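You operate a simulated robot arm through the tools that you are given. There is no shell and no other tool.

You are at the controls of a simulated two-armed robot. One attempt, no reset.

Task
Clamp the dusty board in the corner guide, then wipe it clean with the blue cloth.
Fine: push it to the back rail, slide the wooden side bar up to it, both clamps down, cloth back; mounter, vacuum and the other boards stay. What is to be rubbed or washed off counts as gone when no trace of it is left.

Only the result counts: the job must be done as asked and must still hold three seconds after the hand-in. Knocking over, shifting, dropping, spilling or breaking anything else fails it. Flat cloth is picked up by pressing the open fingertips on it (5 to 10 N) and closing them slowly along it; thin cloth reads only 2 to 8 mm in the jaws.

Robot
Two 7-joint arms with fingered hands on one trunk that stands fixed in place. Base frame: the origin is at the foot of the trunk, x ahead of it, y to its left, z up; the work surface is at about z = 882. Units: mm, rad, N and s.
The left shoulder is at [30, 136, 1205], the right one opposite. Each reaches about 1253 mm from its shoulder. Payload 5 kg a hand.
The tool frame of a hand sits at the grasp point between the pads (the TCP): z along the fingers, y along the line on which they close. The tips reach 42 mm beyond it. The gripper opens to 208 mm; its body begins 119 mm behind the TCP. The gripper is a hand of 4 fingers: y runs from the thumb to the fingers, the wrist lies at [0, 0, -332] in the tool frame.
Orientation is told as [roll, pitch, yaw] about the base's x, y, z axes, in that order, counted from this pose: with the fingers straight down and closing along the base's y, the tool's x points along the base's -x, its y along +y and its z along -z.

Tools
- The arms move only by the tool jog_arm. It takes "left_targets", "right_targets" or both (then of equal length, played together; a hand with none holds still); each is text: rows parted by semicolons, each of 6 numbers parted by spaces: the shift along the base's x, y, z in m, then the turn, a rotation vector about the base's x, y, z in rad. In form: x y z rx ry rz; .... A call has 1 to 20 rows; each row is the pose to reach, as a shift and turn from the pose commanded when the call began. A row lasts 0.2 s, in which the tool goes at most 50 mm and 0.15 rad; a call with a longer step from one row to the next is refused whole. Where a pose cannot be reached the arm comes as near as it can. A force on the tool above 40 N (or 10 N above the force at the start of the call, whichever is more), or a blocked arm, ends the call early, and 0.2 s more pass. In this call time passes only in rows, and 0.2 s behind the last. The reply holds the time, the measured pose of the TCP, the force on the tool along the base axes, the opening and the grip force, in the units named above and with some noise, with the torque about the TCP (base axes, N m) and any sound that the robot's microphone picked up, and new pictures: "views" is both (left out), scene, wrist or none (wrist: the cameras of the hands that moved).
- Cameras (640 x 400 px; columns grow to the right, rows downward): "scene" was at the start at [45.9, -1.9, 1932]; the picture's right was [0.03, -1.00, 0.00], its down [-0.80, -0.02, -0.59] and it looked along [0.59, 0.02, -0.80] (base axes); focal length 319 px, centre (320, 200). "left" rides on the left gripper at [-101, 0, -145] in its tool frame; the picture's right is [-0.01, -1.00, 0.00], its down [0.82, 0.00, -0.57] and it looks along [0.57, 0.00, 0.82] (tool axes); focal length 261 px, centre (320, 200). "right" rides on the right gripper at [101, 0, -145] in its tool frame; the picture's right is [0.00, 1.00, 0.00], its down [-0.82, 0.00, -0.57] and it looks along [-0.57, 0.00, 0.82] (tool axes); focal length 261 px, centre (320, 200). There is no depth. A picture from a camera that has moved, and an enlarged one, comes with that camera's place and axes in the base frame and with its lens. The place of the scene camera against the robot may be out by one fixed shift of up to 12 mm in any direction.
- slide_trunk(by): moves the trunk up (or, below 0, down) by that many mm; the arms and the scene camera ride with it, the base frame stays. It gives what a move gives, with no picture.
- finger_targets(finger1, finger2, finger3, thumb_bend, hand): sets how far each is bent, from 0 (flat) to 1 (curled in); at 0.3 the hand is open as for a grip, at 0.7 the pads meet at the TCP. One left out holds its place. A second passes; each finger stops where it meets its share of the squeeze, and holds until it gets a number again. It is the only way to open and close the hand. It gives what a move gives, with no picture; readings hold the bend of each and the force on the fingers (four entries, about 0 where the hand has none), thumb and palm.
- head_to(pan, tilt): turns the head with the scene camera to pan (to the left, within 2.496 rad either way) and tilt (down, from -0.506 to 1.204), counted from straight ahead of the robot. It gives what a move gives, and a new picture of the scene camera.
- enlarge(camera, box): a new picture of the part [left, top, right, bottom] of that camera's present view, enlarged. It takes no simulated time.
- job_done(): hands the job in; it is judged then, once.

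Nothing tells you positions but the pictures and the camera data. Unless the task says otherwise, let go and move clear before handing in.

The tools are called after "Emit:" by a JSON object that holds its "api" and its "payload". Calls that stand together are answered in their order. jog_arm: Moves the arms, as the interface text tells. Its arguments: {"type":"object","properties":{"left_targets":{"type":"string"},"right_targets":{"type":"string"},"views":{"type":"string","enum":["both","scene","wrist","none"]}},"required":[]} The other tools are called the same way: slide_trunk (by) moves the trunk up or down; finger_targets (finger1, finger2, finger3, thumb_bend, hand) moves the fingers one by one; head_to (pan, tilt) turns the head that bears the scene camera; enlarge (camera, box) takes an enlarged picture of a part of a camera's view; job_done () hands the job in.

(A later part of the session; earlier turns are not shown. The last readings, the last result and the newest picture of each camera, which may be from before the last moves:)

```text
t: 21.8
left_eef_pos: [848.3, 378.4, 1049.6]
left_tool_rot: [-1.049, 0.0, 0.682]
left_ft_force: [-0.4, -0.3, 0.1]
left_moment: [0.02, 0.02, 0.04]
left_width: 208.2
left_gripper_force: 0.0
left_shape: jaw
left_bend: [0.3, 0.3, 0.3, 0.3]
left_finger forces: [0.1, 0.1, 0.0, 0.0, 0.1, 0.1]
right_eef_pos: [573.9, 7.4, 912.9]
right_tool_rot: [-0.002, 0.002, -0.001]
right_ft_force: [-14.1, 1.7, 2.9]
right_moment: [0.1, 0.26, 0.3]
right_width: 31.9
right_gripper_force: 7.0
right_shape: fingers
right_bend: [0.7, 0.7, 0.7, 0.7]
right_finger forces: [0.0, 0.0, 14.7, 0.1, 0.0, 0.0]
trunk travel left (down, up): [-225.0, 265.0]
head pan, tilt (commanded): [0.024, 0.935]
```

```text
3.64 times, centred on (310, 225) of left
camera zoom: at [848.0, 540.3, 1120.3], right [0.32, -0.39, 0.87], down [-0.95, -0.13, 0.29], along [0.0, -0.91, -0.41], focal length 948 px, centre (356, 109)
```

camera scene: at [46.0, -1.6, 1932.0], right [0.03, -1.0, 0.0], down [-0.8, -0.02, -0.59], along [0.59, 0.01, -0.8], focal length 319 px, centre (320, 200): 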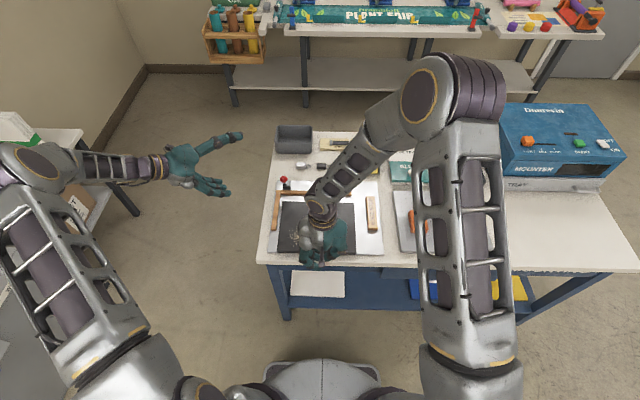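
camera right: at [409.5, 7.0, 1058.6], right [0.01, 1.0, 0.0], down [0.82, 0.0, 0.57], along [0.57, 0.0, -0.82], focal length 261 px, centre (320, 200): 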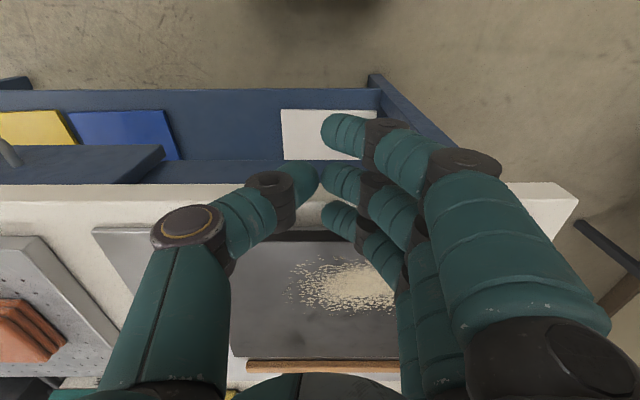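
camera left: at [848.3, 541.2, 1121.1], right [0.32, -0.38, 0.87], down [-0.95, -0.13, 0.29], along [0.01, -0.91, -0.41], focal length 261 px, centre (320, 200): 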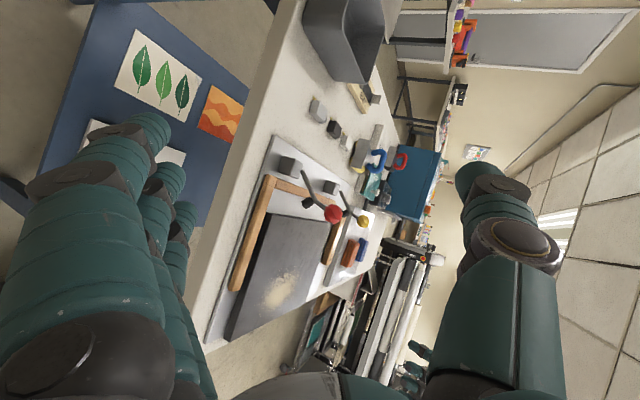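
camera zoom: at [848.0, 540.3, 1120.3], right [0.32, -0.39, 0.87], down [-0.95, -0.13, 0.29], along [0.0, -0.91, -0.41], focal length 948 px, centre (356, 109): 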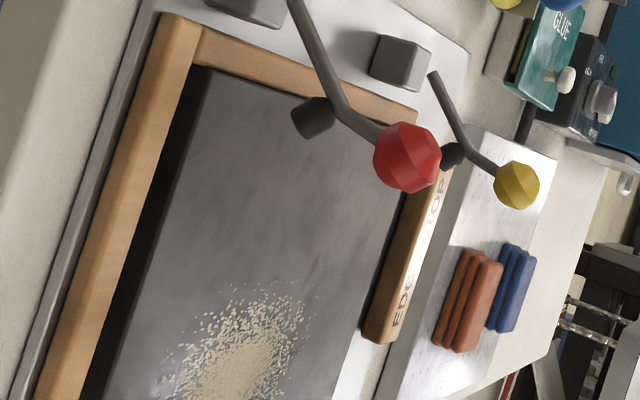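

The force rose to 14 N, so the board is now seated against the back rail. I'll back the hand off, lift it, tilt it 0.35 rad so the thumb clears the vacuum plate, and move it to the right of the EDGE STOP.

Emit:
{"api": "jog_arm", "payload": {"right_targets": "-0.01 0 0 0 0 0; -0.025 0 0 0 0 0; -0.025 0 0.03 0 0 0; -0.025 0 0.07 0 0 0; -0.02 -0.03 0.1 0 0 0; 0.01 -0.06 0.12 0 0 0; 0.04 -0.09 0.12 0 0 0; 0.07 -0.12 0.12 0 0 0; 0.1 -0.15 0.12 -0.1 0 0; 0.12 -0.18 0.12 -0.2 0 0; 0.14 -0.21 0.12 -0.3 0 0; 0.16 -0.24 0.12 -0.35 0 0; 0.181 -0.265 0.12 -0.35 0 0", "views": "both"}}

Emit:
{"api": "enlarge", "payload": {"camera": "left", "box": [190, 160, 420, 340]}}

```text
t: 24.6
left_eef_pos: [850.9, 378.7, 1047.9]
left_tool_rot: [-1.047, -0.002, 0.681]
left_ft_force: [-0.5, -0.5, 0.4]
left_moment: [0.04, 0.04, 0.03]
left_width: 207.7
left_gripper_force: 0.2
left_shape: jaw
left_bend: [0.3, 0.3, 0.3, 0.3]
left_finger forces: [0.0, 0.0, 0.0, 0.0, 0.0, 0.0]
right_eef_pos: [757.6, -258.1, 1032.7]
right_tool_rot: [-0.35, 0.0, 0.0]
right_ft_force: [0.4, -0.7, -0.3]
right_moment: [0.0, 0.05, -0.02]
right_width: 31.8
right_gripper_force: 0.0
right_shape: fingers
right_bend: [0.7, 0.7, 0.7, 0.7]
right_finger forces: [0.0, 0.1, 0.0, 0.0, 0.0, 0.0]
trunk travel left (down, up): [-225.0, 265.0]
head pan, tilt (commanded): [0.024, 0.935]
camera scene: at [46.8, -2.8, 1932.0], right [0.03, -1.0, 0.0], down [-0.8, -0.02, -0.59], along [0.59, 0.02, -0.81], focal length 319 px, centre (320, 200)
camera right: at [656.3, -208.1, 1168.8], right [0.0, 0.94, -0.34], down [0.82, 0.19, 0.54], along [0.57, -0.28, -0.77], focal length 261 px, centre (320, 200)
```

scene: 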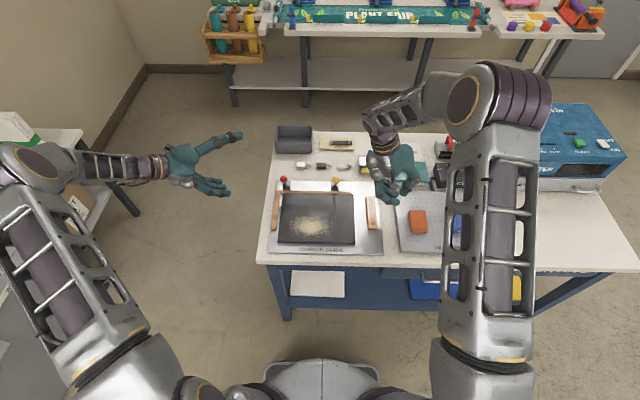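
right: 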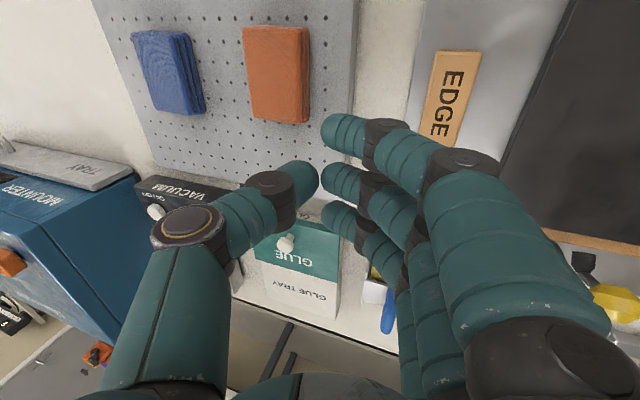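

```text
2.22 times, centred on (305, 250) of left
camera zoom: at [849.6, 539.4, 1119.7], right [0.32, -0.39, 0.87], down [-0.95, -0.13, 0.29], along [0.0, -0.91, -0.41], focal length 579 px, centre (353, 89)
```

zoom: 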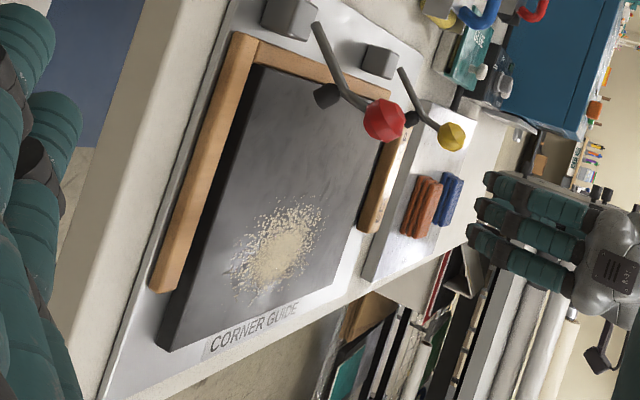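

The three fingers are lined up about 8 mm to the right of the stop's face (y ≈ −201). I'll lower in two stages, checking as I go.

Emit:
{"api": "jog_arm", "payload": {"right_targets": "0 0 -0.03 0 0 0; 0 0 -0.06 0 0 0; 0 0 -0.085 0 0 0; 0 0 -0.1 0 0 0", "views": "wrist"}}

Emit:
{"api": "enlarge", "payload": {"camera": "left", "box": [260, 170, 420, 290]}}

Emit:
{"api": "enlarge", "payload": {"camera": "scene", "box": [330, 160, 450, 260]}}

```text
t: 25.6
left_eef_pos: [849.5, 380.1, 1047.5]
left_tool_rot: [-1.048, -0.002, 0.68]
left_ft_force: [0.5, 0.2, -1.1]
left_moment: [0.01, -0.02, -0.03]
left_width: 208.0
left_gripper_force: 0.1
left_shape: jaw
left_bend: [0.3, 0.3, 0.3, 0.3]
left_finger forces: [0.0, 0.0, 0.1, 0.0, 0.0, 0.0]
right_eef_pos: [757.6, -258.0, 934.6]
right_tool_rot: [-0.351, 0.001, 0.0]
right_ft_force: [1.0, 0.8, 0.0]
right_moment: [0.05, 0.06, -0.03]
right_width: 31.8
right_gripper_force: 0.2
right_shape: fingers
right_bend: [0.7, 0.7, 0.7, 0.7]
right_finger forces: [0.1, 0.0, 0.0, 0.0, 0.1, 0.0]
trunk travel left (down, up): [-225.0, 265.0]
head pan, tilt (commanded): [0.024, 0.935]
camera right: at [655.3, -207.8, 1070.0], right [0.01, 0.94, -0.34], down [0.82, 0.19, 0.54], along [0.57, -0.28, -0.77], focal length 261 px, centre (320, 200)
```

right: 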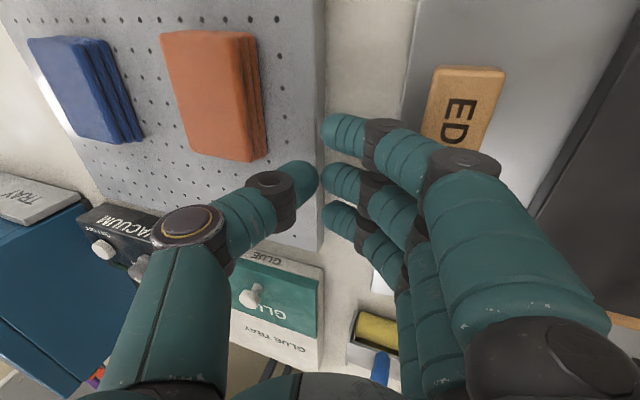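

```text
3.33 times, centred on (340, 230) of left
camera zoom: at [849.3, 540.0, 1119.4], right [0.32, -0.39, 0.87], down [-0.95, -0.13, 0.29], along [0.0, -0.91, -0.41], focal length 869 px, centre (253, 100)
```

zoom: 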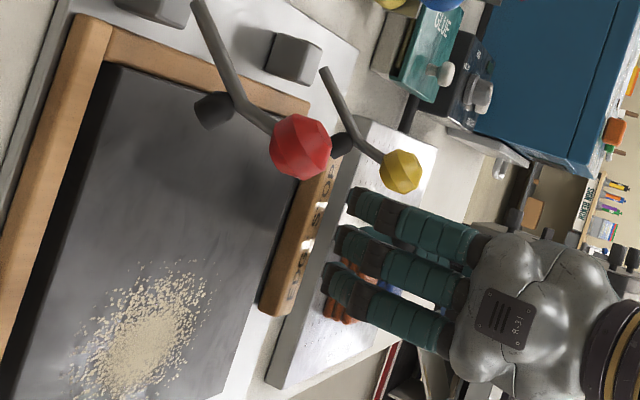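

```text
4.00 times, centred on (390, 210) of scene
camera zoom: at [46.1, -1.5, 1932.0], right [0.03, -1.0, 0.0], down [-0.8, -0.02, -0.59], along [0.59, 0.01, -0.81], focal length 1276 px, centre (40, 160)
```

zoom: 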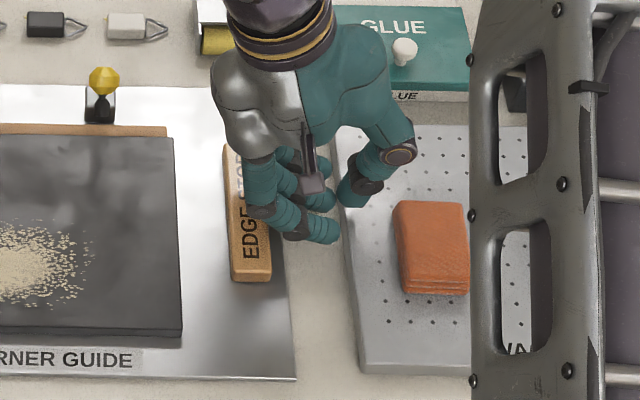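

The thumb stays well above the vacuum plate and clear of the orange cloth. I'll lower the last 18 mm.

Emit:
{"api": "jog_arm", "payload": {"right_targets": "0 0 -0.007 0 0 0; 0 0 -0.013 0 0 0; 0 0 -0.018 0 0 0", "views": "wrist"}}

Emit:
{"api": "enlarge", "payload": {"camera": "right", "box": [280, 60, 540, 260]}}

```text
t: 26.4
left_eef_pos: [848.2, 379.9, 1048.5]
left_tool_rot: [-1.049, 0.001, 0.68]
left_ft_force: [0.5, -0.2, -0.5]
left_moment: [0.02, -0.01, 0.0]
left_width: 208.2
left_gripper_force: 0.0
left_shape: jaw
left_bend: [0.3, 0.3, 0.3, 0.3]
left_finger forces: [0.1, 0.0, 0.1, 0.0, 0.0, 0.1]
right_eef_pos: [756.3, -258.3, 917.3]
right_tool_rot: [-0.351, -0.002, -0.001]
right_ft_force: [-2.5, -0.3, 10.9]
right_moment: [-0.36, 0.08, -0.04]
right_width: 31.9
right_gripper_force: 4.9
right_shape: fingers
right_bend: [0.7, 0.7, 0.7, 0.7]
right_finger forces: [0.0, 0.1, 0.0, 0.1, 10.5, 0.0]
trunk travel left (down, up): [-225.0, 265.0]
head pan, tilt (commanded): [0.024, 0.935]
camera right: at [654.6, -207.6, 1052.8], right [0.01, 0.94, -0.34], down [0.82, 0.19, 0.54], along [0.57, -0.29, -0.77], focal length 261 px, centre (320, 200)
```

right: 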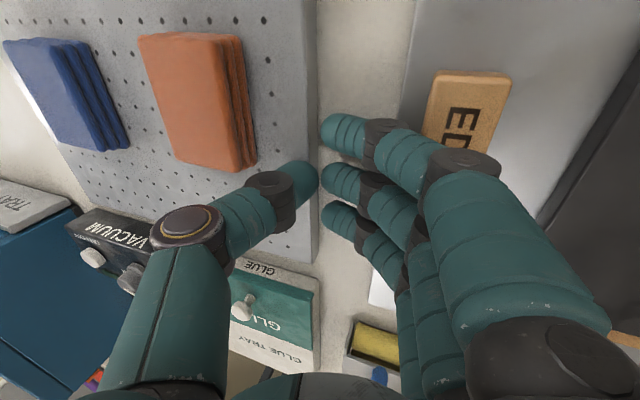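

```text
2.00 times, centred on (410, 160) of right
camera zoom: at [654.6, -207.6, 1052.8], right [0.01, 0.94, -0.34], down [0.82, 0.19, 0.54], along [0.57, -0.29, -0.77], focal length 521 px, centre (140, 280)
```

zoom: 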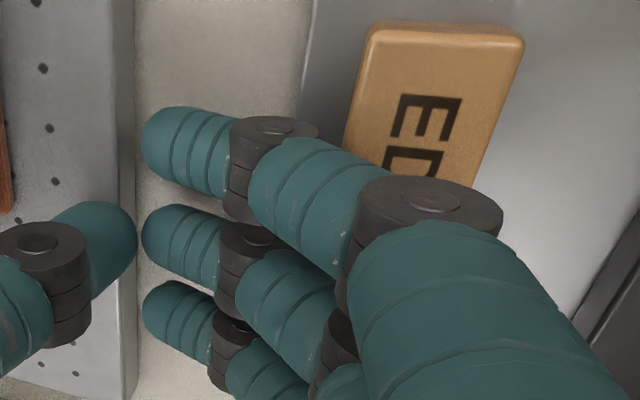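

The thumb touched the vacuum plate's edge (about 10 N straight down), so its top is near z 882. I'll lift 5 mm at once and move toward the stop, clear of that plate.

Emit:
{"api": "jog_arm", "payload": {"right_targets": "0 0 0.005 0 0 0; 0 0.003 0.005 0 0 0; 0 0.006 0.005 0 0 0; 0 0.01 0.005 0 0 0; 0 0.014 0.005 0 0 0; 0 0.018 0.005 0 0 0", "views": "wrist"}}

Emit:
{"api": "enlarge", "payload": {"camera": "right", "box": [280, 60, 540, 260]}}

Emit:
{"api": "enlarge", "payload": {"camera": "scene", "box": [330, 160, 450, 260]}}

```text
t: 27.8
left_eef_pos: [850.0, 379.2, 1047.7]
left_tool_rot: [-1.047, -0.001, 0.681]
left_ft_force: [0.4, 0.3, 0.2]
left_moment: [0.02, 0.03, 0.01]
left_width: 207.7
left_gripper_force: 0.0
left_shape: jaw
left_bend: [0.3, 0.3, 0.3, 0.3]
left_finger forces: [0.1, 0.0, 0.0, 0.0, 0.1, 0.0]
right_eef_pos: [757.3, -239.8, 921.5]
right_tool_rot: [-0.352, 0.0, -0.001]
right_ft_force: [-0.2, -0.6, 0.9]
right_moment: [0.03, 0.0, -0.01]
right_width: 31.6
right_gripper_force: 1.2
right_shape: fingers
right_bend: [0.7, 0.7, 0.7, 0.7]
right_finger forces: [0.5, 0.5, 0.5, 0.0, 0.0, 0.0]
trunk travel left (down, up): [-225.0, 265.0]
head pan, tilt (commanded): [0.024, 0.935]
camera right: at [655.4, -190.0, 1057.1], right [0.0, 0.94, -0.34], down [0.82, 0.19, 0.54], along [0.57, -0.28, -0.77], focal length 261 px, centre (320, 200)
```

right: 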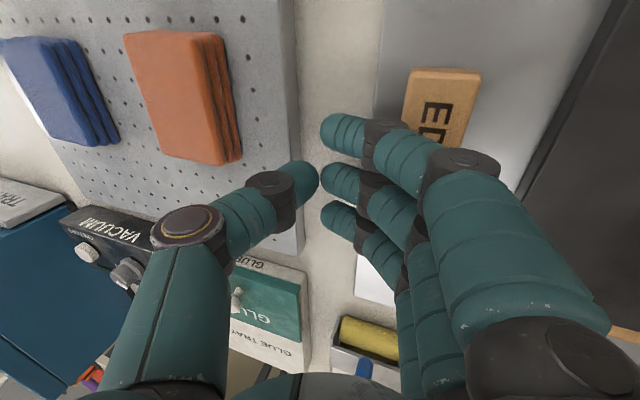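

```text
2.00 times, centred on (410, 160) of right
camera zoom: at [655.4, -190.0, 1057.1], right [0.0, 0.94, -0.34], down [0.82, 0.19, 0.54], along [0.57, -0.28, -0.77], focal length 521 px, centre (140, 280)
```

zoom: 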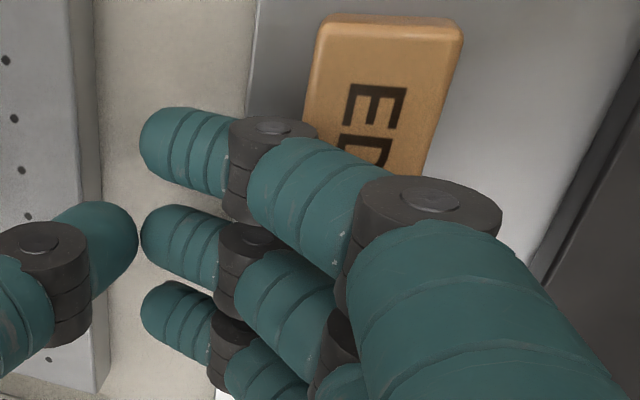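

```text
4.00 times, centred on (390, 210) of scene
camera zoom: at [45.8, -1.5, 1932.0], right [0.03, -1.0, 0.0], down [-0.8, -0.02, -0.59], along [0.59, 0.01, -0.8], focal length 1276 px, centre (40, 160)
```

zoom: 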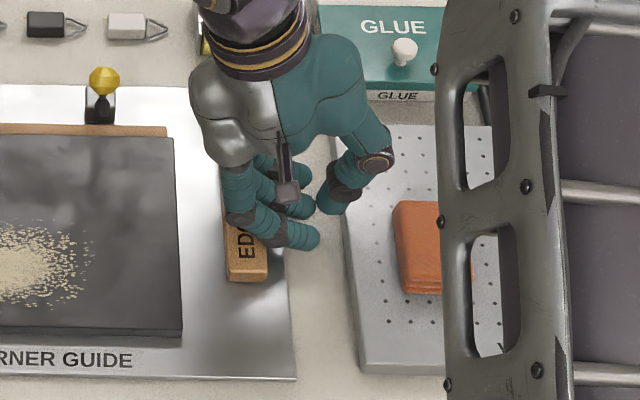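

All three fingers feel the stop evenly, and the vacuum plate hasn't moved. I'll slide the stop toward the board.

Emit:
{"api": "jog_arm", "payload": {"right_targets": "0 0.004 0 0 0 0; 0 0.008 0 0 0 0; 0 0.012 0 0 0 0; 0 0.016 0 0 0 0; 0 0.02 0 0 0 0; 0 0.024 0 0 0 0; 0 0.028 0 0 0 0; 0 0.032 0 0 0 0; 0 0.035 0 0 0 0", "views": "none"}}

Emit:
{"api": "enlarge", "payload": {"camera": "scene", "box": [260, 160, 400, 260]}}

Emit:
{"api": "enlarge", "payload": {"camera": "left", "box": [230, 170, 390, 290]}}

```text
t: 29.8
left_eef_pos: [848.9, 379.5, 1047.6]
left_tool_rot: [-1.048, 0.001, 0.682]
left_ft_force: [0.5, -0.5, -0.4]
left_moment: [0.01, 0.0, -0.01]
left_width: 207.8
left_gripper_force: 0.1
left_shape: jaw
left_bend: [0.3, 0.3, 0.3, 0.3]
left_finger forces: [0.0, 0.0, 0.0, 0.1, 0.0, 0.1]
right_eef_pos: [756.4, -205.0, 921.5]
right_tool_rot: [-0.349, 0.001, -0.001]
right_ft_force: [-1.1, -1.2, 3.3]
right_moment: [0.14, 0.03, 0.03]
right_width: 31.4
right_gripper_force: 1.8
right_shape: fingers
right_bend: [0.7, 0.7, 0.7, 0.7]
right_finger forces: [1.2, 1.4, 1.2, 0.0, 0.0, 0.0]
trunk travel left (down, up): [-225.0, 265.0]
head pan, tilt (commanded): [0.024, 0.935]
```

```text
4.00 times, centred on (330, 210) of scene
camera zoom: at [45.5, -1.6, 1932.1], right [0.03, -1.0, 0.0], down [-0.8, -0.02, -0.59], along [0.59, 0.01, -0.8], focal length 1276 px, centre (280, 160)
```

zoom: 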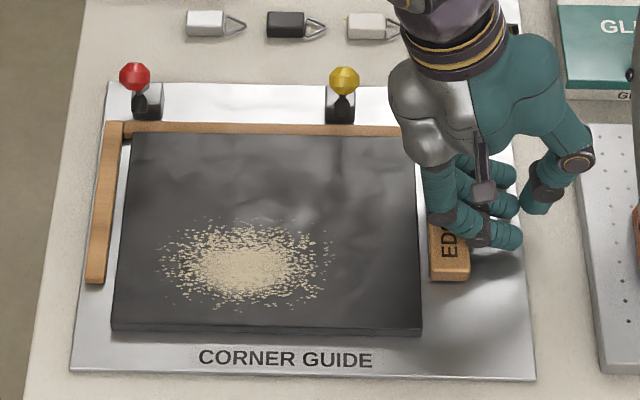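

```text
3.33 times, centred on (310, 230) of left
camera zoom: at [848.9, 540.1, 1119.8], right [0.32, -0.39, 0.87], down [-0.95, -0.13, 0.29], along [0.0, -0.91, -0.41], focal length 869 px, centre (353, 100)
```

zoom: 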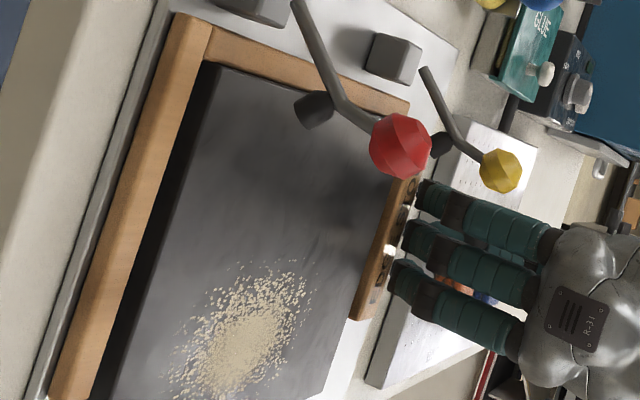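

The stop is about 8 mm from the board's right edge. I'll keep pushing, which will also press the board into the left rail.

Emit:
{"api": "jog_arm", "payload": {"right_targets": "0 0.003 0 0 0 0; 0 0.006 0 0 0 0; 0 0.009 0 0 0 0; 0 0.012 0 0 0 0; 0 0.014 0 0 0 0; 0 0.016 0 0 0 0", "views": "none"}}

Emit:
{"api": "enlarge", "payload": {"camera": "scene", "box": [260, 160, 400, 260]}}

Emit:
{"api": "enlarge", "payload": {"camera": "left", "box": [230, 170, 390, 290]}}

```text
t: 31.2
left_eef_pos: [849.3, 379.9, 1047.9]
left_tool_rot: [-1.047, 0.001, 0.682]
left_ft_force: [0.5, -1.3, -1.3]
left_moment: [-0.05, -0.04, -0.04]
left_width: 208.0
left_gripper_force: 0.1
left_shape: jaw
left_bend: [0.3, 0.3, 0.3, 0.3]
left_finger forces: [0.0, 0.1, 0.1, 0.1, 0.1, 0.0]
right_eef_pos: [757.1, -188.1, 920.0]
right_tool_rot: [-0.35, 0.0, 0.001]
right_ft_force: [-0.1, -1.3, 2.9]
right_moment: [0.06, 0.03, -0.01]
right_width: 31.3
right_gripper_force: 2.0
right_shape: fingers
right_bend: [0.7, 0.7, 0.7, 0.7]
right_finger forces: [1.2, 1.2, 1.0, 0.1, 0.0, 0.0]
trunk travel left (down, up): [-225.0, 265.0]
head pan, tilt (commanded): [0.024, 0.935]
```

```text
4.00 times, centred on (330, 210) of scene
camera zoom: at [45.7, -1.6, 1932.0], right [0.03, -1.0, 0.0], down [-0.8, -0.02, -0.59], along [0.59, 0.01, -0.8], focal length 1276 px, centre (280, 160)
```

zoom: 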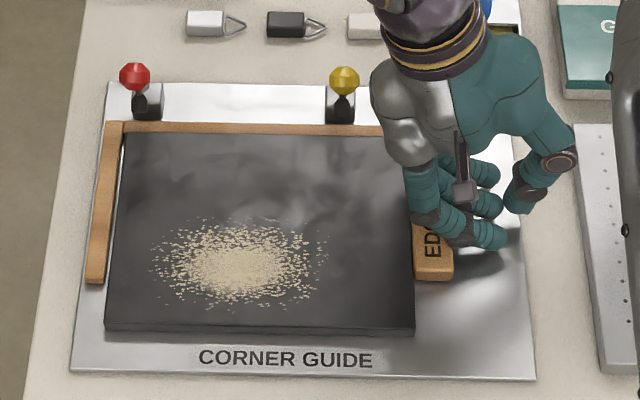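

```text
3.33 times, centred on (310, 230) of left
camera zoom: at [849.0, 540.1, 1119.7], right [0.32, -0.39, 0.87], down [-0.95, -0.13, 0.29], along [0.0, -0.91, -0.41], focal length 869 px, centre (353, 100)
```

zoom: 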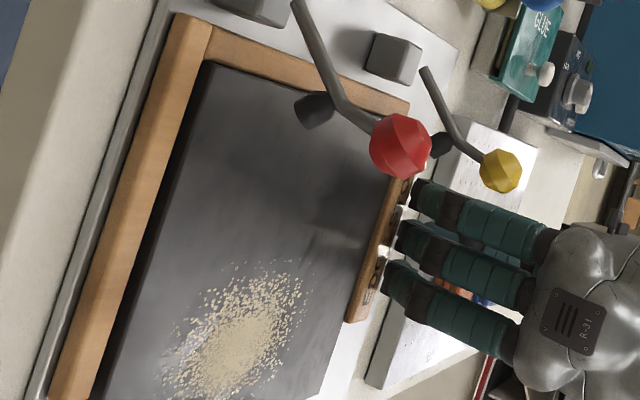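

The stop is now against the board and the board has started moving left, with only a small gap remaining at the left rail. I'll push in finer steps until it seats.

Emit:
{"api": "jog_arm", "payload": {"right_targets": "0 0.002 0 0 0 0; 0 0.004 0 0 0 0; 0 0.0055 0 0 0 0; 0 0.007 0 0 0 0; 0 0.0085 0 0 0 0; 0 0.01 0 0 0 0", "views": "none"}}

Emit:
{"api": "enlarge", "payload": {"camera": "scene", "box": [260, 160, 400, 260]}}

Emit:
{"api": "enlarge", "payload": {"camera": "left", "box": [230, 170, 390, 290]}}

```text
t: 32.6
left_eef_pos: [848.6, 378.1, 1047.5]
left_tool_rot: [-1.048, 0.0, 0.681]
left_ft_force: [0.4, 0.4, -0.8]
left_moment: [0.01, 0.03, 0.01]
left_width: 207.9
left_gripper_force: 0.1
left_shape: jaw
left_bend: [0.3, 0.3, 0.3, 0.3]
left_finger forces: [0.1, 0.0, 0.1, 0.0, 0.0, 0.0]
right_eef_pos: [756.1, -179.2, 920.3]
right_tool_rot: [-0.35, 0.0, 0.0]
right_ft_force: [0.1, -5.7, 8.0]
right_moment: [0.11, 0.05, -0.02]
right_width: 30.1
right_gripper_force: 4.4
right_shape: fingers
right_bend: [0.7, 0.7, 0.7, 0.7]
right_finger forces: [2.7, 3.6, 2.6, 0.0, 0.1, 0.0]
trunk travel left (down, up): [-225.0, 265.0]
head pan, tilt (commanded): [0.024, 0.935]
```

```text
4.00 times, centred on (330, 210) of scene
camera zoom: at [45.2, -2.0, 1932.1], right [0.03, -1.0, 0.0], down [-0.8, -0.02, -0.59], along [0.59, 0.02, -0.8], focal length 1276 px, centre (280, 160)
```

zoom: 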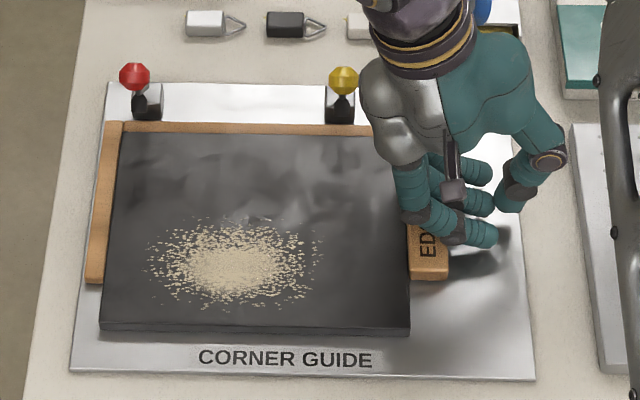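

```text
3.33 times, centred on (310, 230) of left
camera zoom: at [848.8, 539.8, 1120.1], right [0.32, -0.39, 0.87], down [-0.95, -0.13, 0.29], along [0.0, -0.91, -0.41], focal length 869 px, centre (353, 100)
```

zoom: 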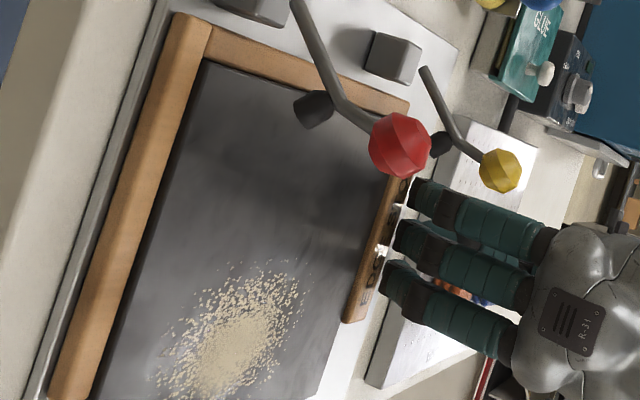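

The force has climbed to about 6 N sideways, so the board is meeting the left rail. I'll push 3–4 mm more to seat it firmly and confirm.

Emit:
{"api": "jog_arm", "payload": {"right_targets": "0 0.001 0 0 0 0; 0 0.002 0 0 0 0; 0 0.003 0 0 0 0; 0 0.004 0 0 0 0", "views": "none"}}

Emit:
{"api": "enlarge", "payload": {"camera": "left", "box": [240, 170, 360, 260]}}

Emit:
{"api": "enlarge", "payload": {"camera": "scene", "box": [265, 175, 345, 235]}}

```text
t: 33.6
left_eef_pos: [848.7, 379.6, 1048.3]
left_tool_rot: [-1.047, 0.002, 0.679]
left_ft_force: [0.6, -1.2, -1.3]
left_moment: [0.0, 0.02, -0.01]
left_width: 207.7
left_gripper_force: 0.1
left_shape: jaw
left_bend: [0.3, 0.3, 0.3, 0.3]
left_finger forces: [0.1, 0.0, 0.0, 0.0, 0.0, 0.0]
right_eef_pos: [756.1, -175.3, 920.5]
right_tool_rot: [-0.349, -0.002, 0.0]
right_ft_force: [1.3, -3.3, 12.4]
right_moment: [0.26, -0.06, -0.03]
right_width: 30.1
right_gripper_force: 5.8
right_shape: fingers
right_bend: [0.7, 0.7, 0.7, 0.7]
right_finger forces: [3.4, 4.6, 3.0, 0.0, 0.1, 0.0]
trunk travel left (down, up): [-225.0, 265.0]
head pan, tilt (commanded): [0.024, 0.935]
```

```text
4.44 times, centred on (300, 215) of left
camera zoom: at [848.6, 540.1, 1120.1], right [0.32, -0.39, 0.87], down [-0.95, -0.13, 0.29], along [0.0, -0.91, -0.41], focal length 1158 px, centre (409, 133)
```

zoom: 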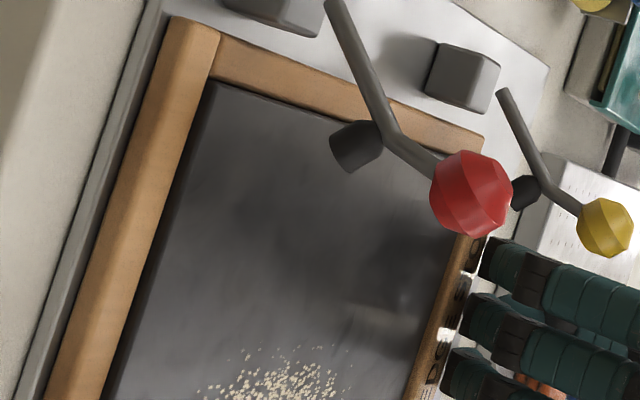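

```text
6.67 times, centred on (305, 205) of scene
camera zoom: at [45.1, -1.7, 1932.1], right [0.03, -1.0, 0.0], down [-0.8, -0.02, -0.59], along [0.59, 0.02, -0.8], focal length 2127 px, centre (420, 167)
```

zoom: 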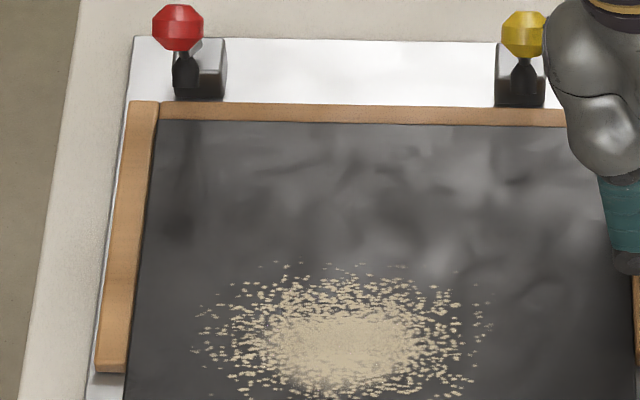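

The board is flush with both rails and the fingers are only riding up on the stop's edge now. I'll back off and lift to inspect all the contacts.

Emit:
{"api": "jog_arm", "payload": {"right_targets": "0 -0.006 0 0 0 0; 0 -0.016 0 0 0 0; 0 -0.025 0.01 0 0 0; 0 -0.028 0.04 0 0 0; 0 -0.03 0.08 0 0 0; -0.02 -0.06 0.11 0 0 0; -0.05 -0.1 0.13 0.1 0 0; -0.08 -0.14 0.14 0.22 0 0; -0.1 -0.18 0.15 0.35 0 0", "views": "both"}}

Emit:
{"api": "enlarge", "payload": {"camera": "scene", "box": [260, 170, 400, 260]}}

Emit:
{"api": "enlarge", "payload": {"camera": "left", "box": [220, 170, 400, 300]}}

```text
refused: row 7 steps farther than a row can; nothing moved
```

```text
4.44 times, centred on (330, 215) of scene
camera zoom: at [45.1, -1.7, 1932.1], right [0.03, -1.0, 0.0], down [-0.8, -0.02, -0.59], along [0.59, 0.02, -0.8], focal length 1418 px, centre (276, 133)
```

zoom: 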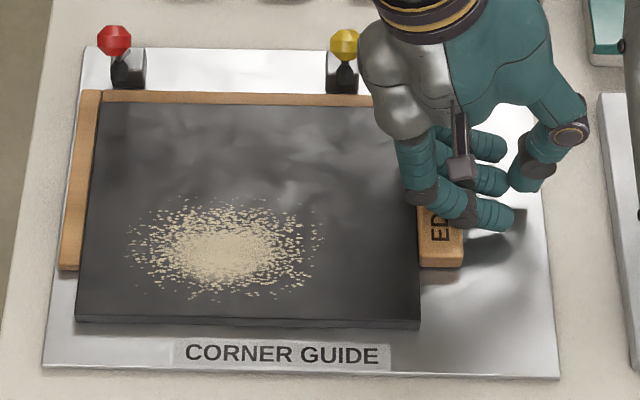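

```text
3.08 times, centred on (310, 235) of left
camera zoom: at [848.6, 540.1, 1120.1], right [0.32, -0.39, 0.87], down [-0.95, -0.13, 0.29], along [0.0, -0.91, -0.41], focal length 802 px, centre (351, 92)
```

zoom: 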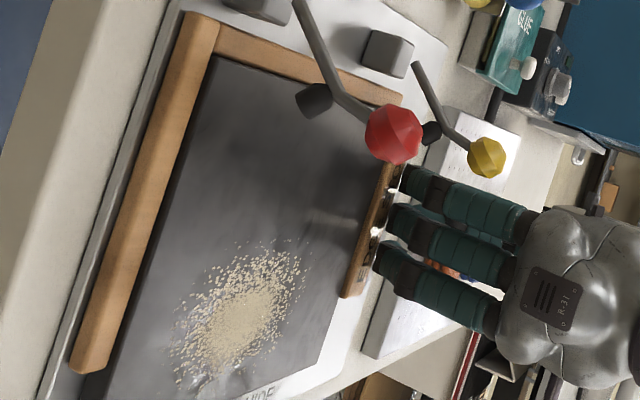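

The call was refused for a step that was too long, so nothing moved. I'll repeat the retreat with shorter steps.

Emit:
{"api": "jog_arm", "payload": {"right_targets": "0 -0.006 0 0 0 0; 0 -0.016 0 0 0 0; 0 -0.025 0.01 0 0 0; 0 -0.028 0.04 0 0 0; 0 -0.03 0.08 0 0 0; -0.015 -0.05 0.11 0 0 0; -0.035 -0.08 0.125 0.1 0 0; -0.055 -0.11 0.135 0.22 0 0; -0.075 -0.14 0.145 0.35 0 0; -0.095 -0.17 0.15 0.35 0 0", "views": "both"}}

Emit:
{"api": "enlarge", "payload": {"camera": "scene", "box": [260, 170, 400, 260]}}

Emit:
{"api": "enlarge", "payload": {"camera": "left", "box": [220, 170, 400, 300]}}

Emit:
{"api": "enlarge", "payload": {"camera": "right", "box": [340, 0, 640, 190]}}

```text
t: 35.8
left_eef_pos: [848.6, 379.9, 1047.2]
left_tool_rot: [-1.046, 0.001, 0.681]
left_ft_force: [-1.0, 1.3, 0.5]
left_moment: [0.03, -0.03, 0.02]
left_width: 207.6
left_gripper_force: 0.2
left_shape: jaw
left_bend: [0.3, 0.3, 0.3, 0.3]
left_finger forces: [0.0, 0.1, 0.0, 0.0, 0.1, 0.1]
right_eef_pos: [659.3, -345.4, 1070.9]
right_tool_rot: [0.002, 0.001, 0.001]
right_ft_force: [0.8, 0.2, 1.0]
right_moment: [-0.13, 0.0, 0.0]
right_width: 31.6
right_gripper_force: 0.0
right_shape: fingers
right_bend: [0.7, 0.7, 0.7, 0.7]
right_finger forces: [0.1, 0.0, 0.0, 0.1, 0.0, 0.0]
trunk travel left (down, up): [-225.0, 265.0]
head pan, tilt (commanded): [0.024, 0.935]
camera scene: at [44.9, -1.6, 1932.1], right [0.03, -1.0, 0.0], down [-0.8, -0.02, -0.59], along [0.59, 0.02, -0.8], focal length 319 px, centre (320, 200)
camera right: at [558.2, -344.4, 1216.0], right [0.0, 1.0, 0.0], down [0.82, 0.0, 0.57], along [0.57, 0.0, -0.82], focal length 261 px, centre (320, 200)
```

scene: 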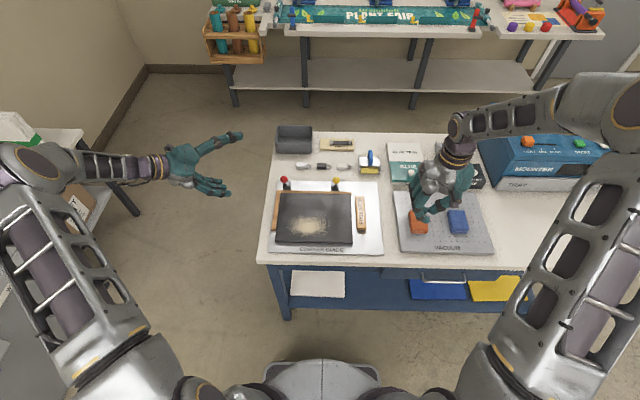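
right: 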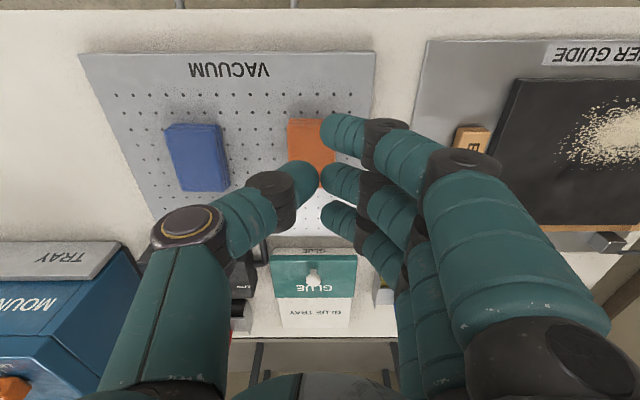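

```text
4.44 times, centred on (330, 215) of scene
camera zoom: at [44.9, -1.6, 1932.1], right [0.03, -1.0, 0.0], down [-0.8, -0.02, -0.59], along [0.59, 0.02, -0.8], focal length 1418 px, centre (276, 133)
```

zoom: 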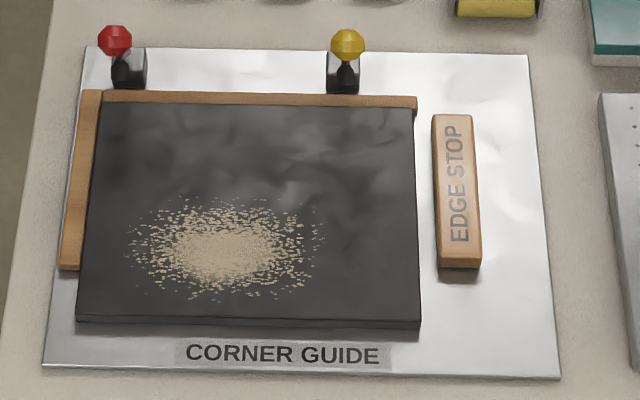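

```text
3.08 times, centred on (310, 235) of left
camera zoom: at [848.6, 540.1, 1120.0], right [0.32, -0.39, 0.87], down [-0.95, -0.13, 0.29], along [0.0, -0.91, -0.41], focal length 802 px, centre (351, 92)
```

zoom: 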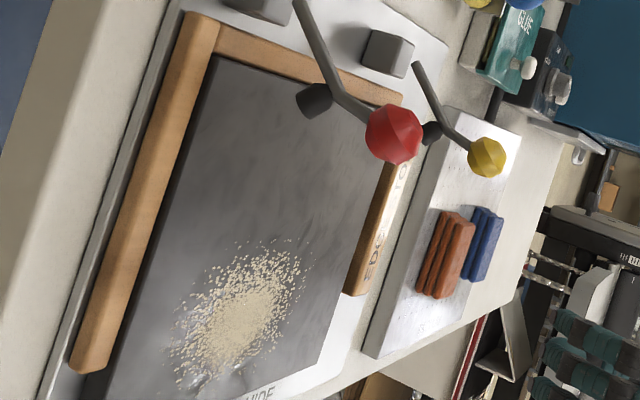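

```text
2.11 times, centred on (490, 95) of right
camera zoom: at [558.2, -344.4, 1216.0], right [0.0, 1.0, 0.0], down [0.82, 0.0, 0.57], along [0.57, 0.0, -0.82], focal length 549 px, centre (-38, 421)
```

zoom: 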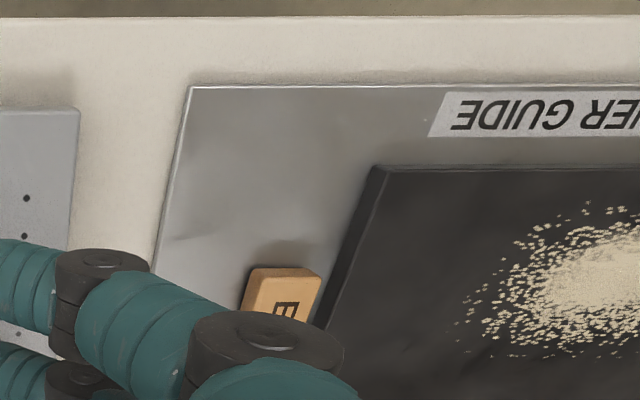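

Lifting away dragged the stop back about 15 mm, because it is only about 12 mm tall and my fingers were bearing on its top edge. The board itself is seated in the corner. I'll come in again lower, with the TCP near z 912, push the stop home, and lift straight up this time.

Emit:
{"api": "jog_arm", "payload": {"right_targets": "0.02 0.024 -0.01 -0.1 0 0; 0.04 0.048 -0.02 -0.2 0 0; 0.06 0.072 -0.03 -0.3 0 0; 0.08 0.1 -0.05 -0.35 0 0; 0.096 0.123 -0.07 -0.35 0 0; 0.096 0.123 -0.1 -0.35 0 0; 0.096 0.123 -0.125 -0.35 0 0; 0.096 0.123 -0.14 -0.35 0 0; 0.096 0.123 -0.15 -0.35 0 0; 0.096 0.123 -0.156 -0.35 0 0", "views": "wrist"}}

Emit:
{"api": "enlarge", "payload": {"camera": "right", "box": [280, 60, 540, 260]}}

```text
t: 38.0
left_eef_pos: [848.5, 378.1, 1047.6]
left_tool_rot: [-1.047, -0.001, 0.683]
left_ft_force: [0.6, -0.6, 0.0]
left_moment: [0.02, 0.01, 0.03]
left_width: 207.7
left_gripper_force: 0.0
left_shape: jaw
left_bend: [0.3, 0.3, 0.3, 0.3]
left_finger forces: [0.0, 0.0, 0.1, 0.1, 0.1, 0.0]
right_eef_pos: [758.3, -222.5, 914.4]
right_tool_rot: [-0.348, 0.0, 0.001]
right_ft_force: [1.4, 0.1, -0.5]
right_moment: [0.02, -0.04, 0.02]
right_width: 31.6
right_gripper_force: 0.1
right_shape: fingers
right_bend: [0.7, 0.7, 0.7, 0.7]
right_finger forces: [0.0, 0.0, 0.0, 0.1, 0.0, 0.0]
trunk travel left (down, up): [-225.0, 265.0]
head pan, tilt (commanded): [0.024, 0.935]
camera right: at [656.2, -172.5, 1050.5], right [0.01, 0.94, -0.34], down [0.82, 0.19, 0.54], along [0.57, -0.28, -0.77], focal length 261 px, centre (320, 200)
```

right: 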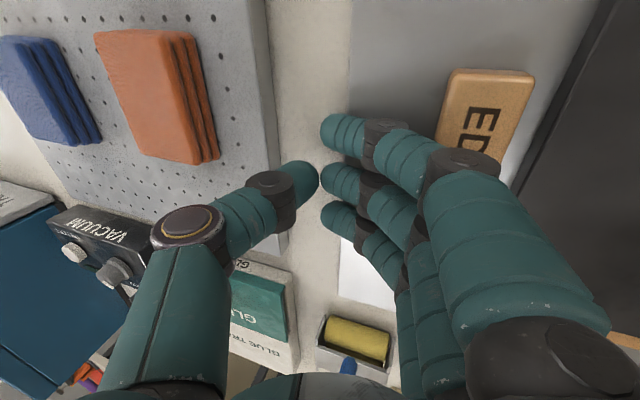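

```text
2.00 times, centred on (410, 160) of right
camera zoom: at [656.2, -172.5, 1050.5], right [0.01, 0.94, -0.34], down [0.82, 0.19, 0.54], along [0.57, -0.28, -0.77], focal length 521 px, centre (140, 280)
```

zoom: 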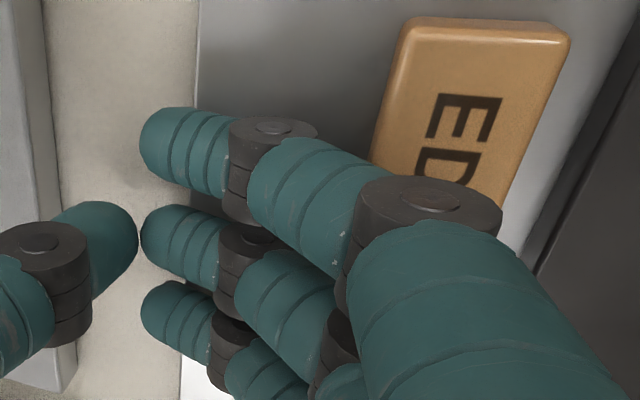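

There's no contact yet. I'll lower 3 mm more, then push toward the board in small steps.

Emit:
{"api": "jog_arm", "payload": {"right_targets": "0 0 -0.0015 0 0 0; 0 0 -0.003 0 0 0; 0 0.005 -0.003 0 0 0; 0 0.01 -0.003 0 0 0; 0 0.015 -0.003 0 0 0; 0 0.019 -0.003 0 0 0; 0 0.023 -0.003 0 0 0; 0 0.026 -0.003 0 0 0", "views": "none"}}

Emit:
{"api": "enlarge", "payload": {"camera": "left", "box": [220, 170, 400, 300]}}

Emit:
{"api": "enlarge", "payload": {"camera": "scene", "box": [260, 170, 400, 260]}}

```text
t: 39.8
left_eef_pos: [848.9, 379.0, 1048.2]
left_tool_rot: [-1.046, 0.001, 0.682]
left_ft_force: [-0.5, -0.3, -0.7]
left_moment: [0.03, -0.03, -0.01]
left_width: 208.0
left_gripper_force: 0.1
left_shape: jaw
left_bend: [0.3, 0.3, 0.3, 0.3]
left_finger forces: [0.0, 0.0, 0.0, 0.0, 0.0, 0.1]
right_eef_pos: [756.8, -194.4, 910.6]
right_tool_rot: [-0.352, -0.001, 0.0]
right_ft_force: [-1.1, -1.7, 3.7]
right_moment: [-0.03, 0.04, -0.01]
right_width: 30.8
right_gripper_force: 1.6
right_shape: fingers
right_bend: [0.7, 0.7, 0.7, 0.7]
right_finger forces: [1.2, 1.8, 1.2, 0.0, 0.0, 0.0]
trunk travel left (down, up): [-225.0, 265.0]
head pan, tilt (commanded): [0.024, 0.935]
```

```text
3.08 times, centred on (310, 235) of left
camera zoom: at [848.9, 540.0, 1119.8], right [0.32, -0.39, 0.87], down [-0.95, -0.13, 0.29], along [0.0, -0.91, -0.41], focal length 802 px, centre (351, 92)
```

zoom: 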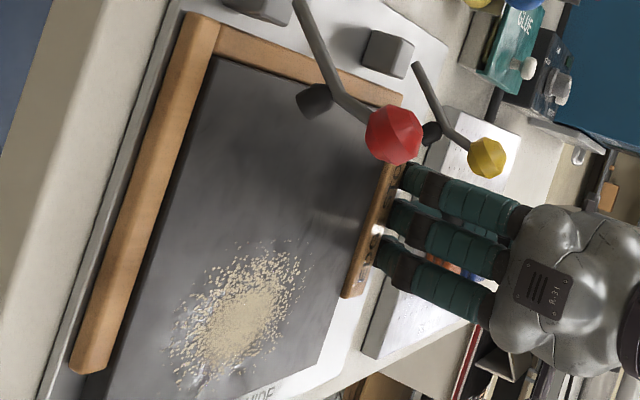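

```text
4.44 times, centred on (330, 215) of scene
camera zoom: at [45.5, -1.7, 1932.0], right [0.03, -1.0, 0.0], down [-0.8, -0.02, -0.59], along [0.59, 0.01, -0.8], focal length 1418 px, centre (276, 133)
```

zoom: 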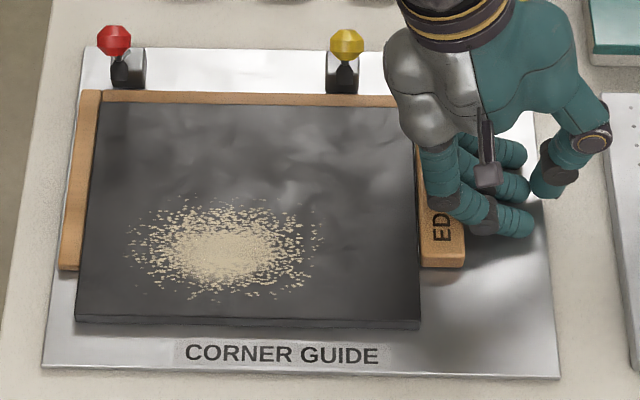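

The stop is moving again and nearly touching the board. A few more millimetres, then I'll check for contact.

Emit:
{"api": "jog_arm", "payload": {"right_targets": "0 0.0015 0 0 0 0; 0 0.003 0 0 0 0; 0 0.0045 0 0 0 0; 0 0.006 0 0 0 0", "views": "none"}}

Emit:
{"api": "enlarge", "payload": {"camera": "scene", "box": [320, 180, 400, 240]}}

Emit:
{"api": "enlarge", "payload": {"camera": "left", "box": [270, 190, 390, 280]}}

```text
t: 40.8
left_eef_pos: [848.7, 379.0, 1048.3]
left_tool_rot: [-1.048, 0.0, 0.679]
left_ft_force: [1.7, 0.1, -0.2]
left_moment: [0.01, 0.04, -0.03]
left_width: 208.1
left_gripper_force: 0.0
left_shape: jaw
left_bend: [0.3, 0.3, 0.3, 0.3]
left_finger forces: [0.0, 0.0, 0.0, 0.0, 0.0, 0.0]
right_eef_pos: [757.6, -191.3, 911.8]
right_tool_rot: [-0.35, 0.0, -0.002]
right_ft_force: [-0.1, -9.6, 4.5]
right_moment: [0.0, 0.04, -0.02]
right_width: 30.1
right_gripper_force: 5.0
right_shape: fingers
right_bend: [0.7, 0.7, 0.7, 0.7]
right_finger forces: [3.0, 4.3, 3.0, 0.0, 0.0, 0.0]
trunk travel left (down, up): [-225.0, 265.0]
head pan, tilt (commanded): [0.024, 0.935]
```

```text
6.67 times, centred on (360, 210) of scene
camera zoom: at [45.5, -2.6, 1932.1], right [0.03, -1.0, 0.0], down [-0.8, -0.02, -0.59], along [0.59, 0.02, -0.8], focal length 2127 px, centre (53, 133)
```

zoom: 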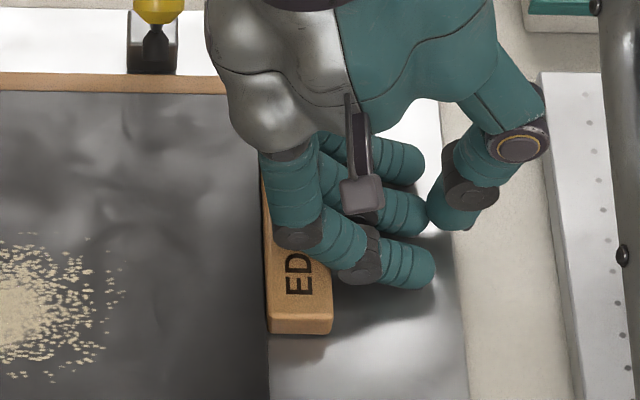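

```text
4.44 times, centred on (330, 235) of left
camera zoom: at [849.1, 539.2, 1120.1], right [0.32, -0.39, 0.87], down [-0.95, -0.13, 0.29], along [0.0, -0.91, -0.41], focal length 1158 px, centre (276, 44)
```

zoom: 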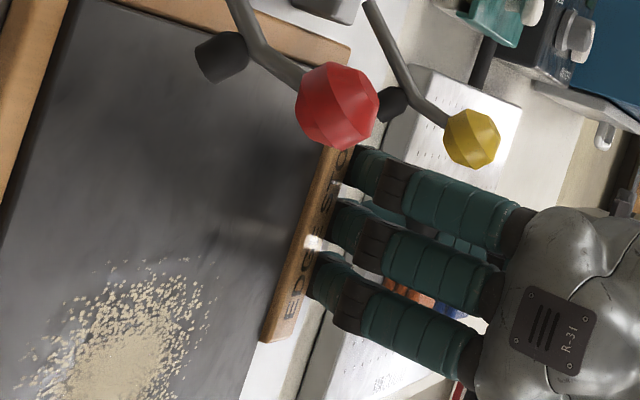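

The sideways force is 9.6 N with even finger loads, so the stop is pressed against the board and the board against the left rail. I'll lift straight up.

Emit:
{"api": "jog_arm", "payload": {"right_targets": "0 -0.001 0.003 0 0 0; 0 -0.001 0.008 0 0 0; 0 -0.001 0.02 0 0 0; 0 -0.001 0.05 0 0 0; 0 -0.001 0.09 0 0 0; 0 -0.01 0.13 0 0 0", "views": "none"}}

Emit:
{"api": "enlarge", "payload": {"camera": "scene", "box": [300, 170, 400, 240]}}

Emit:
{"api": "enlarge", "payload": {"camera": "left", "box": [230, 170, 390, 290]}}

```text
t: 42.2
left_eef_pos: [847.8, 379.4, 1048.9]
left_tool_rot: [-1.049, -0.001, 0.68]
left_ft_force: [-0.4, -0.3, 1.0]
left_moment: [0.05, -0.04, 0.11]
left_width: 208.1
left_gripper_force: 0.0
left_shape: jaw
left_bend: [0.3, 0.3, 0.3, 0.3]
left_finger forces: [0.0, 0.1, 0.0, 0.0, 0.1, 0.1]
right_eef_pos: [758.4, -200.9, 1040.6]
right_tool_rot: [-0.348, -0.002, 0.0]
right_ft_force: [-1.4, 0.8, -0.6]
right_moment: [0.0, -0.15, 0.05]
right_width: 31.8
right_gripper_force: 0.0
right_shape: fingers
right_bend: [0.7, 0.7, 0.7, 0.7]
right_finger forces: [0.0, 0.1, 0.0, 0.1, 0.0, 0.0]
trunk travel left (down, up): [-225.0, 265.0]
head pan, tilt (commanded): [0.024, 0.935]
```

```text
5.71 times, centred on (350, 205) of scene
camera zoom: at [44.3, -2.7, 1932.1], right [0.03, -1.0, 0.0], down [-0.8, -0.02, -0.59], along [0.59, 0.02, -0.8], focal length 1823 px, centre (149, 171)
```

zoom: 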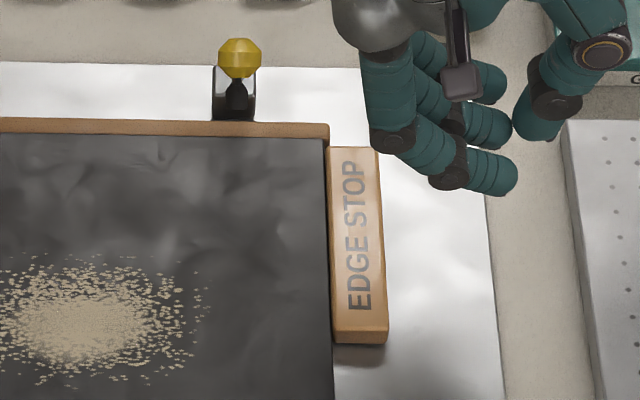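

```text
3.33 times, centred on (310, 230) of left
camera zoom: at [848.0, 539.8, 1121.0], right [0.32, -0.39, 0.87], down [-0.95, -0.13, 0.29], along [0.0, -0.91, -0.41], focal length 869 px, centre (353, 100)
```

zoom: 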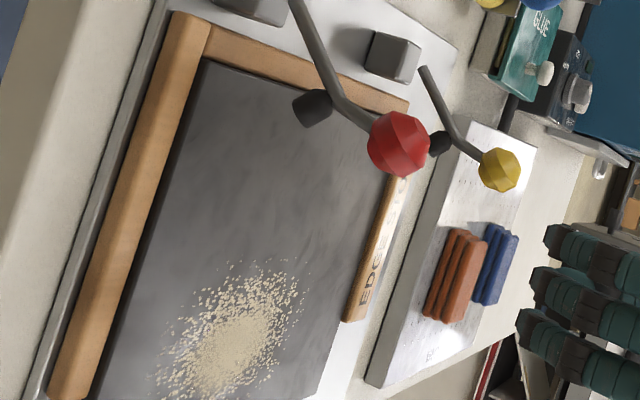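

The stop is now flush with the board. I'll zoom in on the back rail seam to make sure the board is still tight against it.

Emit:
{"api": "enlarge", "payload": {"camera": "left", "box": [255, 175, 335, 225]}}

Emit:
{"api": "enlarge", "payload": {"camera": "scene", "box": [268, 180, 318, 215]}}

Emit:
{"api": "enlarge", "payload": {"camera": "scene", "box": [318, 180, 368, 215]}}

```text
8.00 times, centred on (295, 200) of left
camera zoom: at [848.0, 539.8, 1121.0], right [0.32, -0.39, 0.87], down [-0.95, -0.13, 0.29], along [0.0, -0.91, -0.41], focal length 2085 px, centre (520, 200)
```

zoom: 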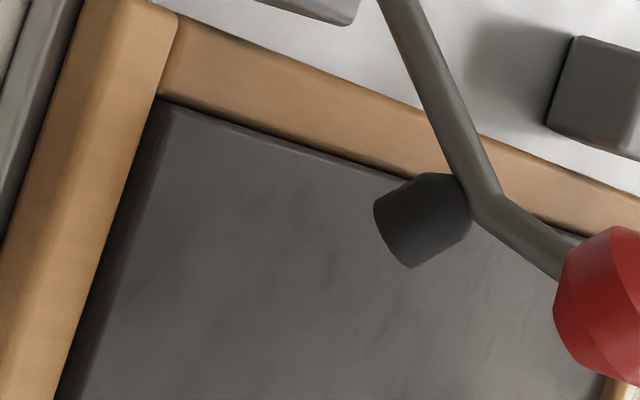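

```text
11.43 times, centred on (293, 198) of scene
camera zoom: at [44.3, -2.7, 1932.1], right [0.03, -1.0, 0.0], down [-0.8, -0.02, -0.59], along [0.59, 0.02, -0.8], focal length 3647 px, centre (629, 229)
```

zoom: 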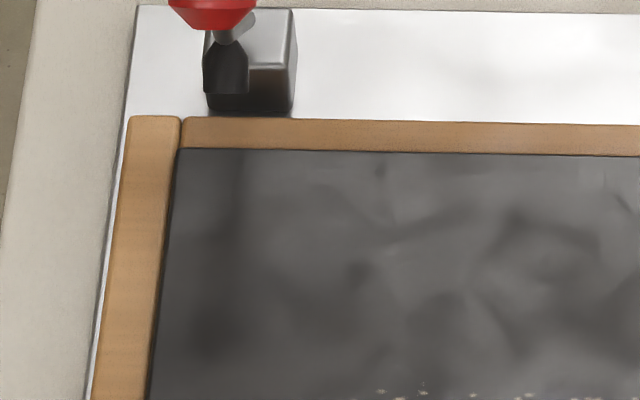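

```text
11.43 times, centred on (343, 198) of scene
camera zoom: at [44.3, -2.7, 1932.1], right [0.03, -1.0, 0.0], down [-0.8, -0.02, -0.59], along [0.59, 0.02, -0.8], focal length 3647 px, centre (57, 229)
```

zoom: 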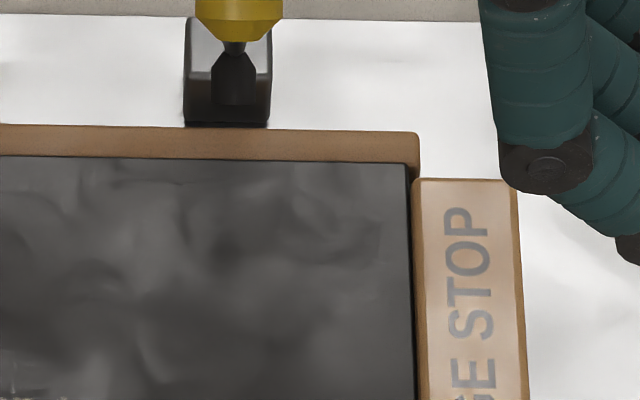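

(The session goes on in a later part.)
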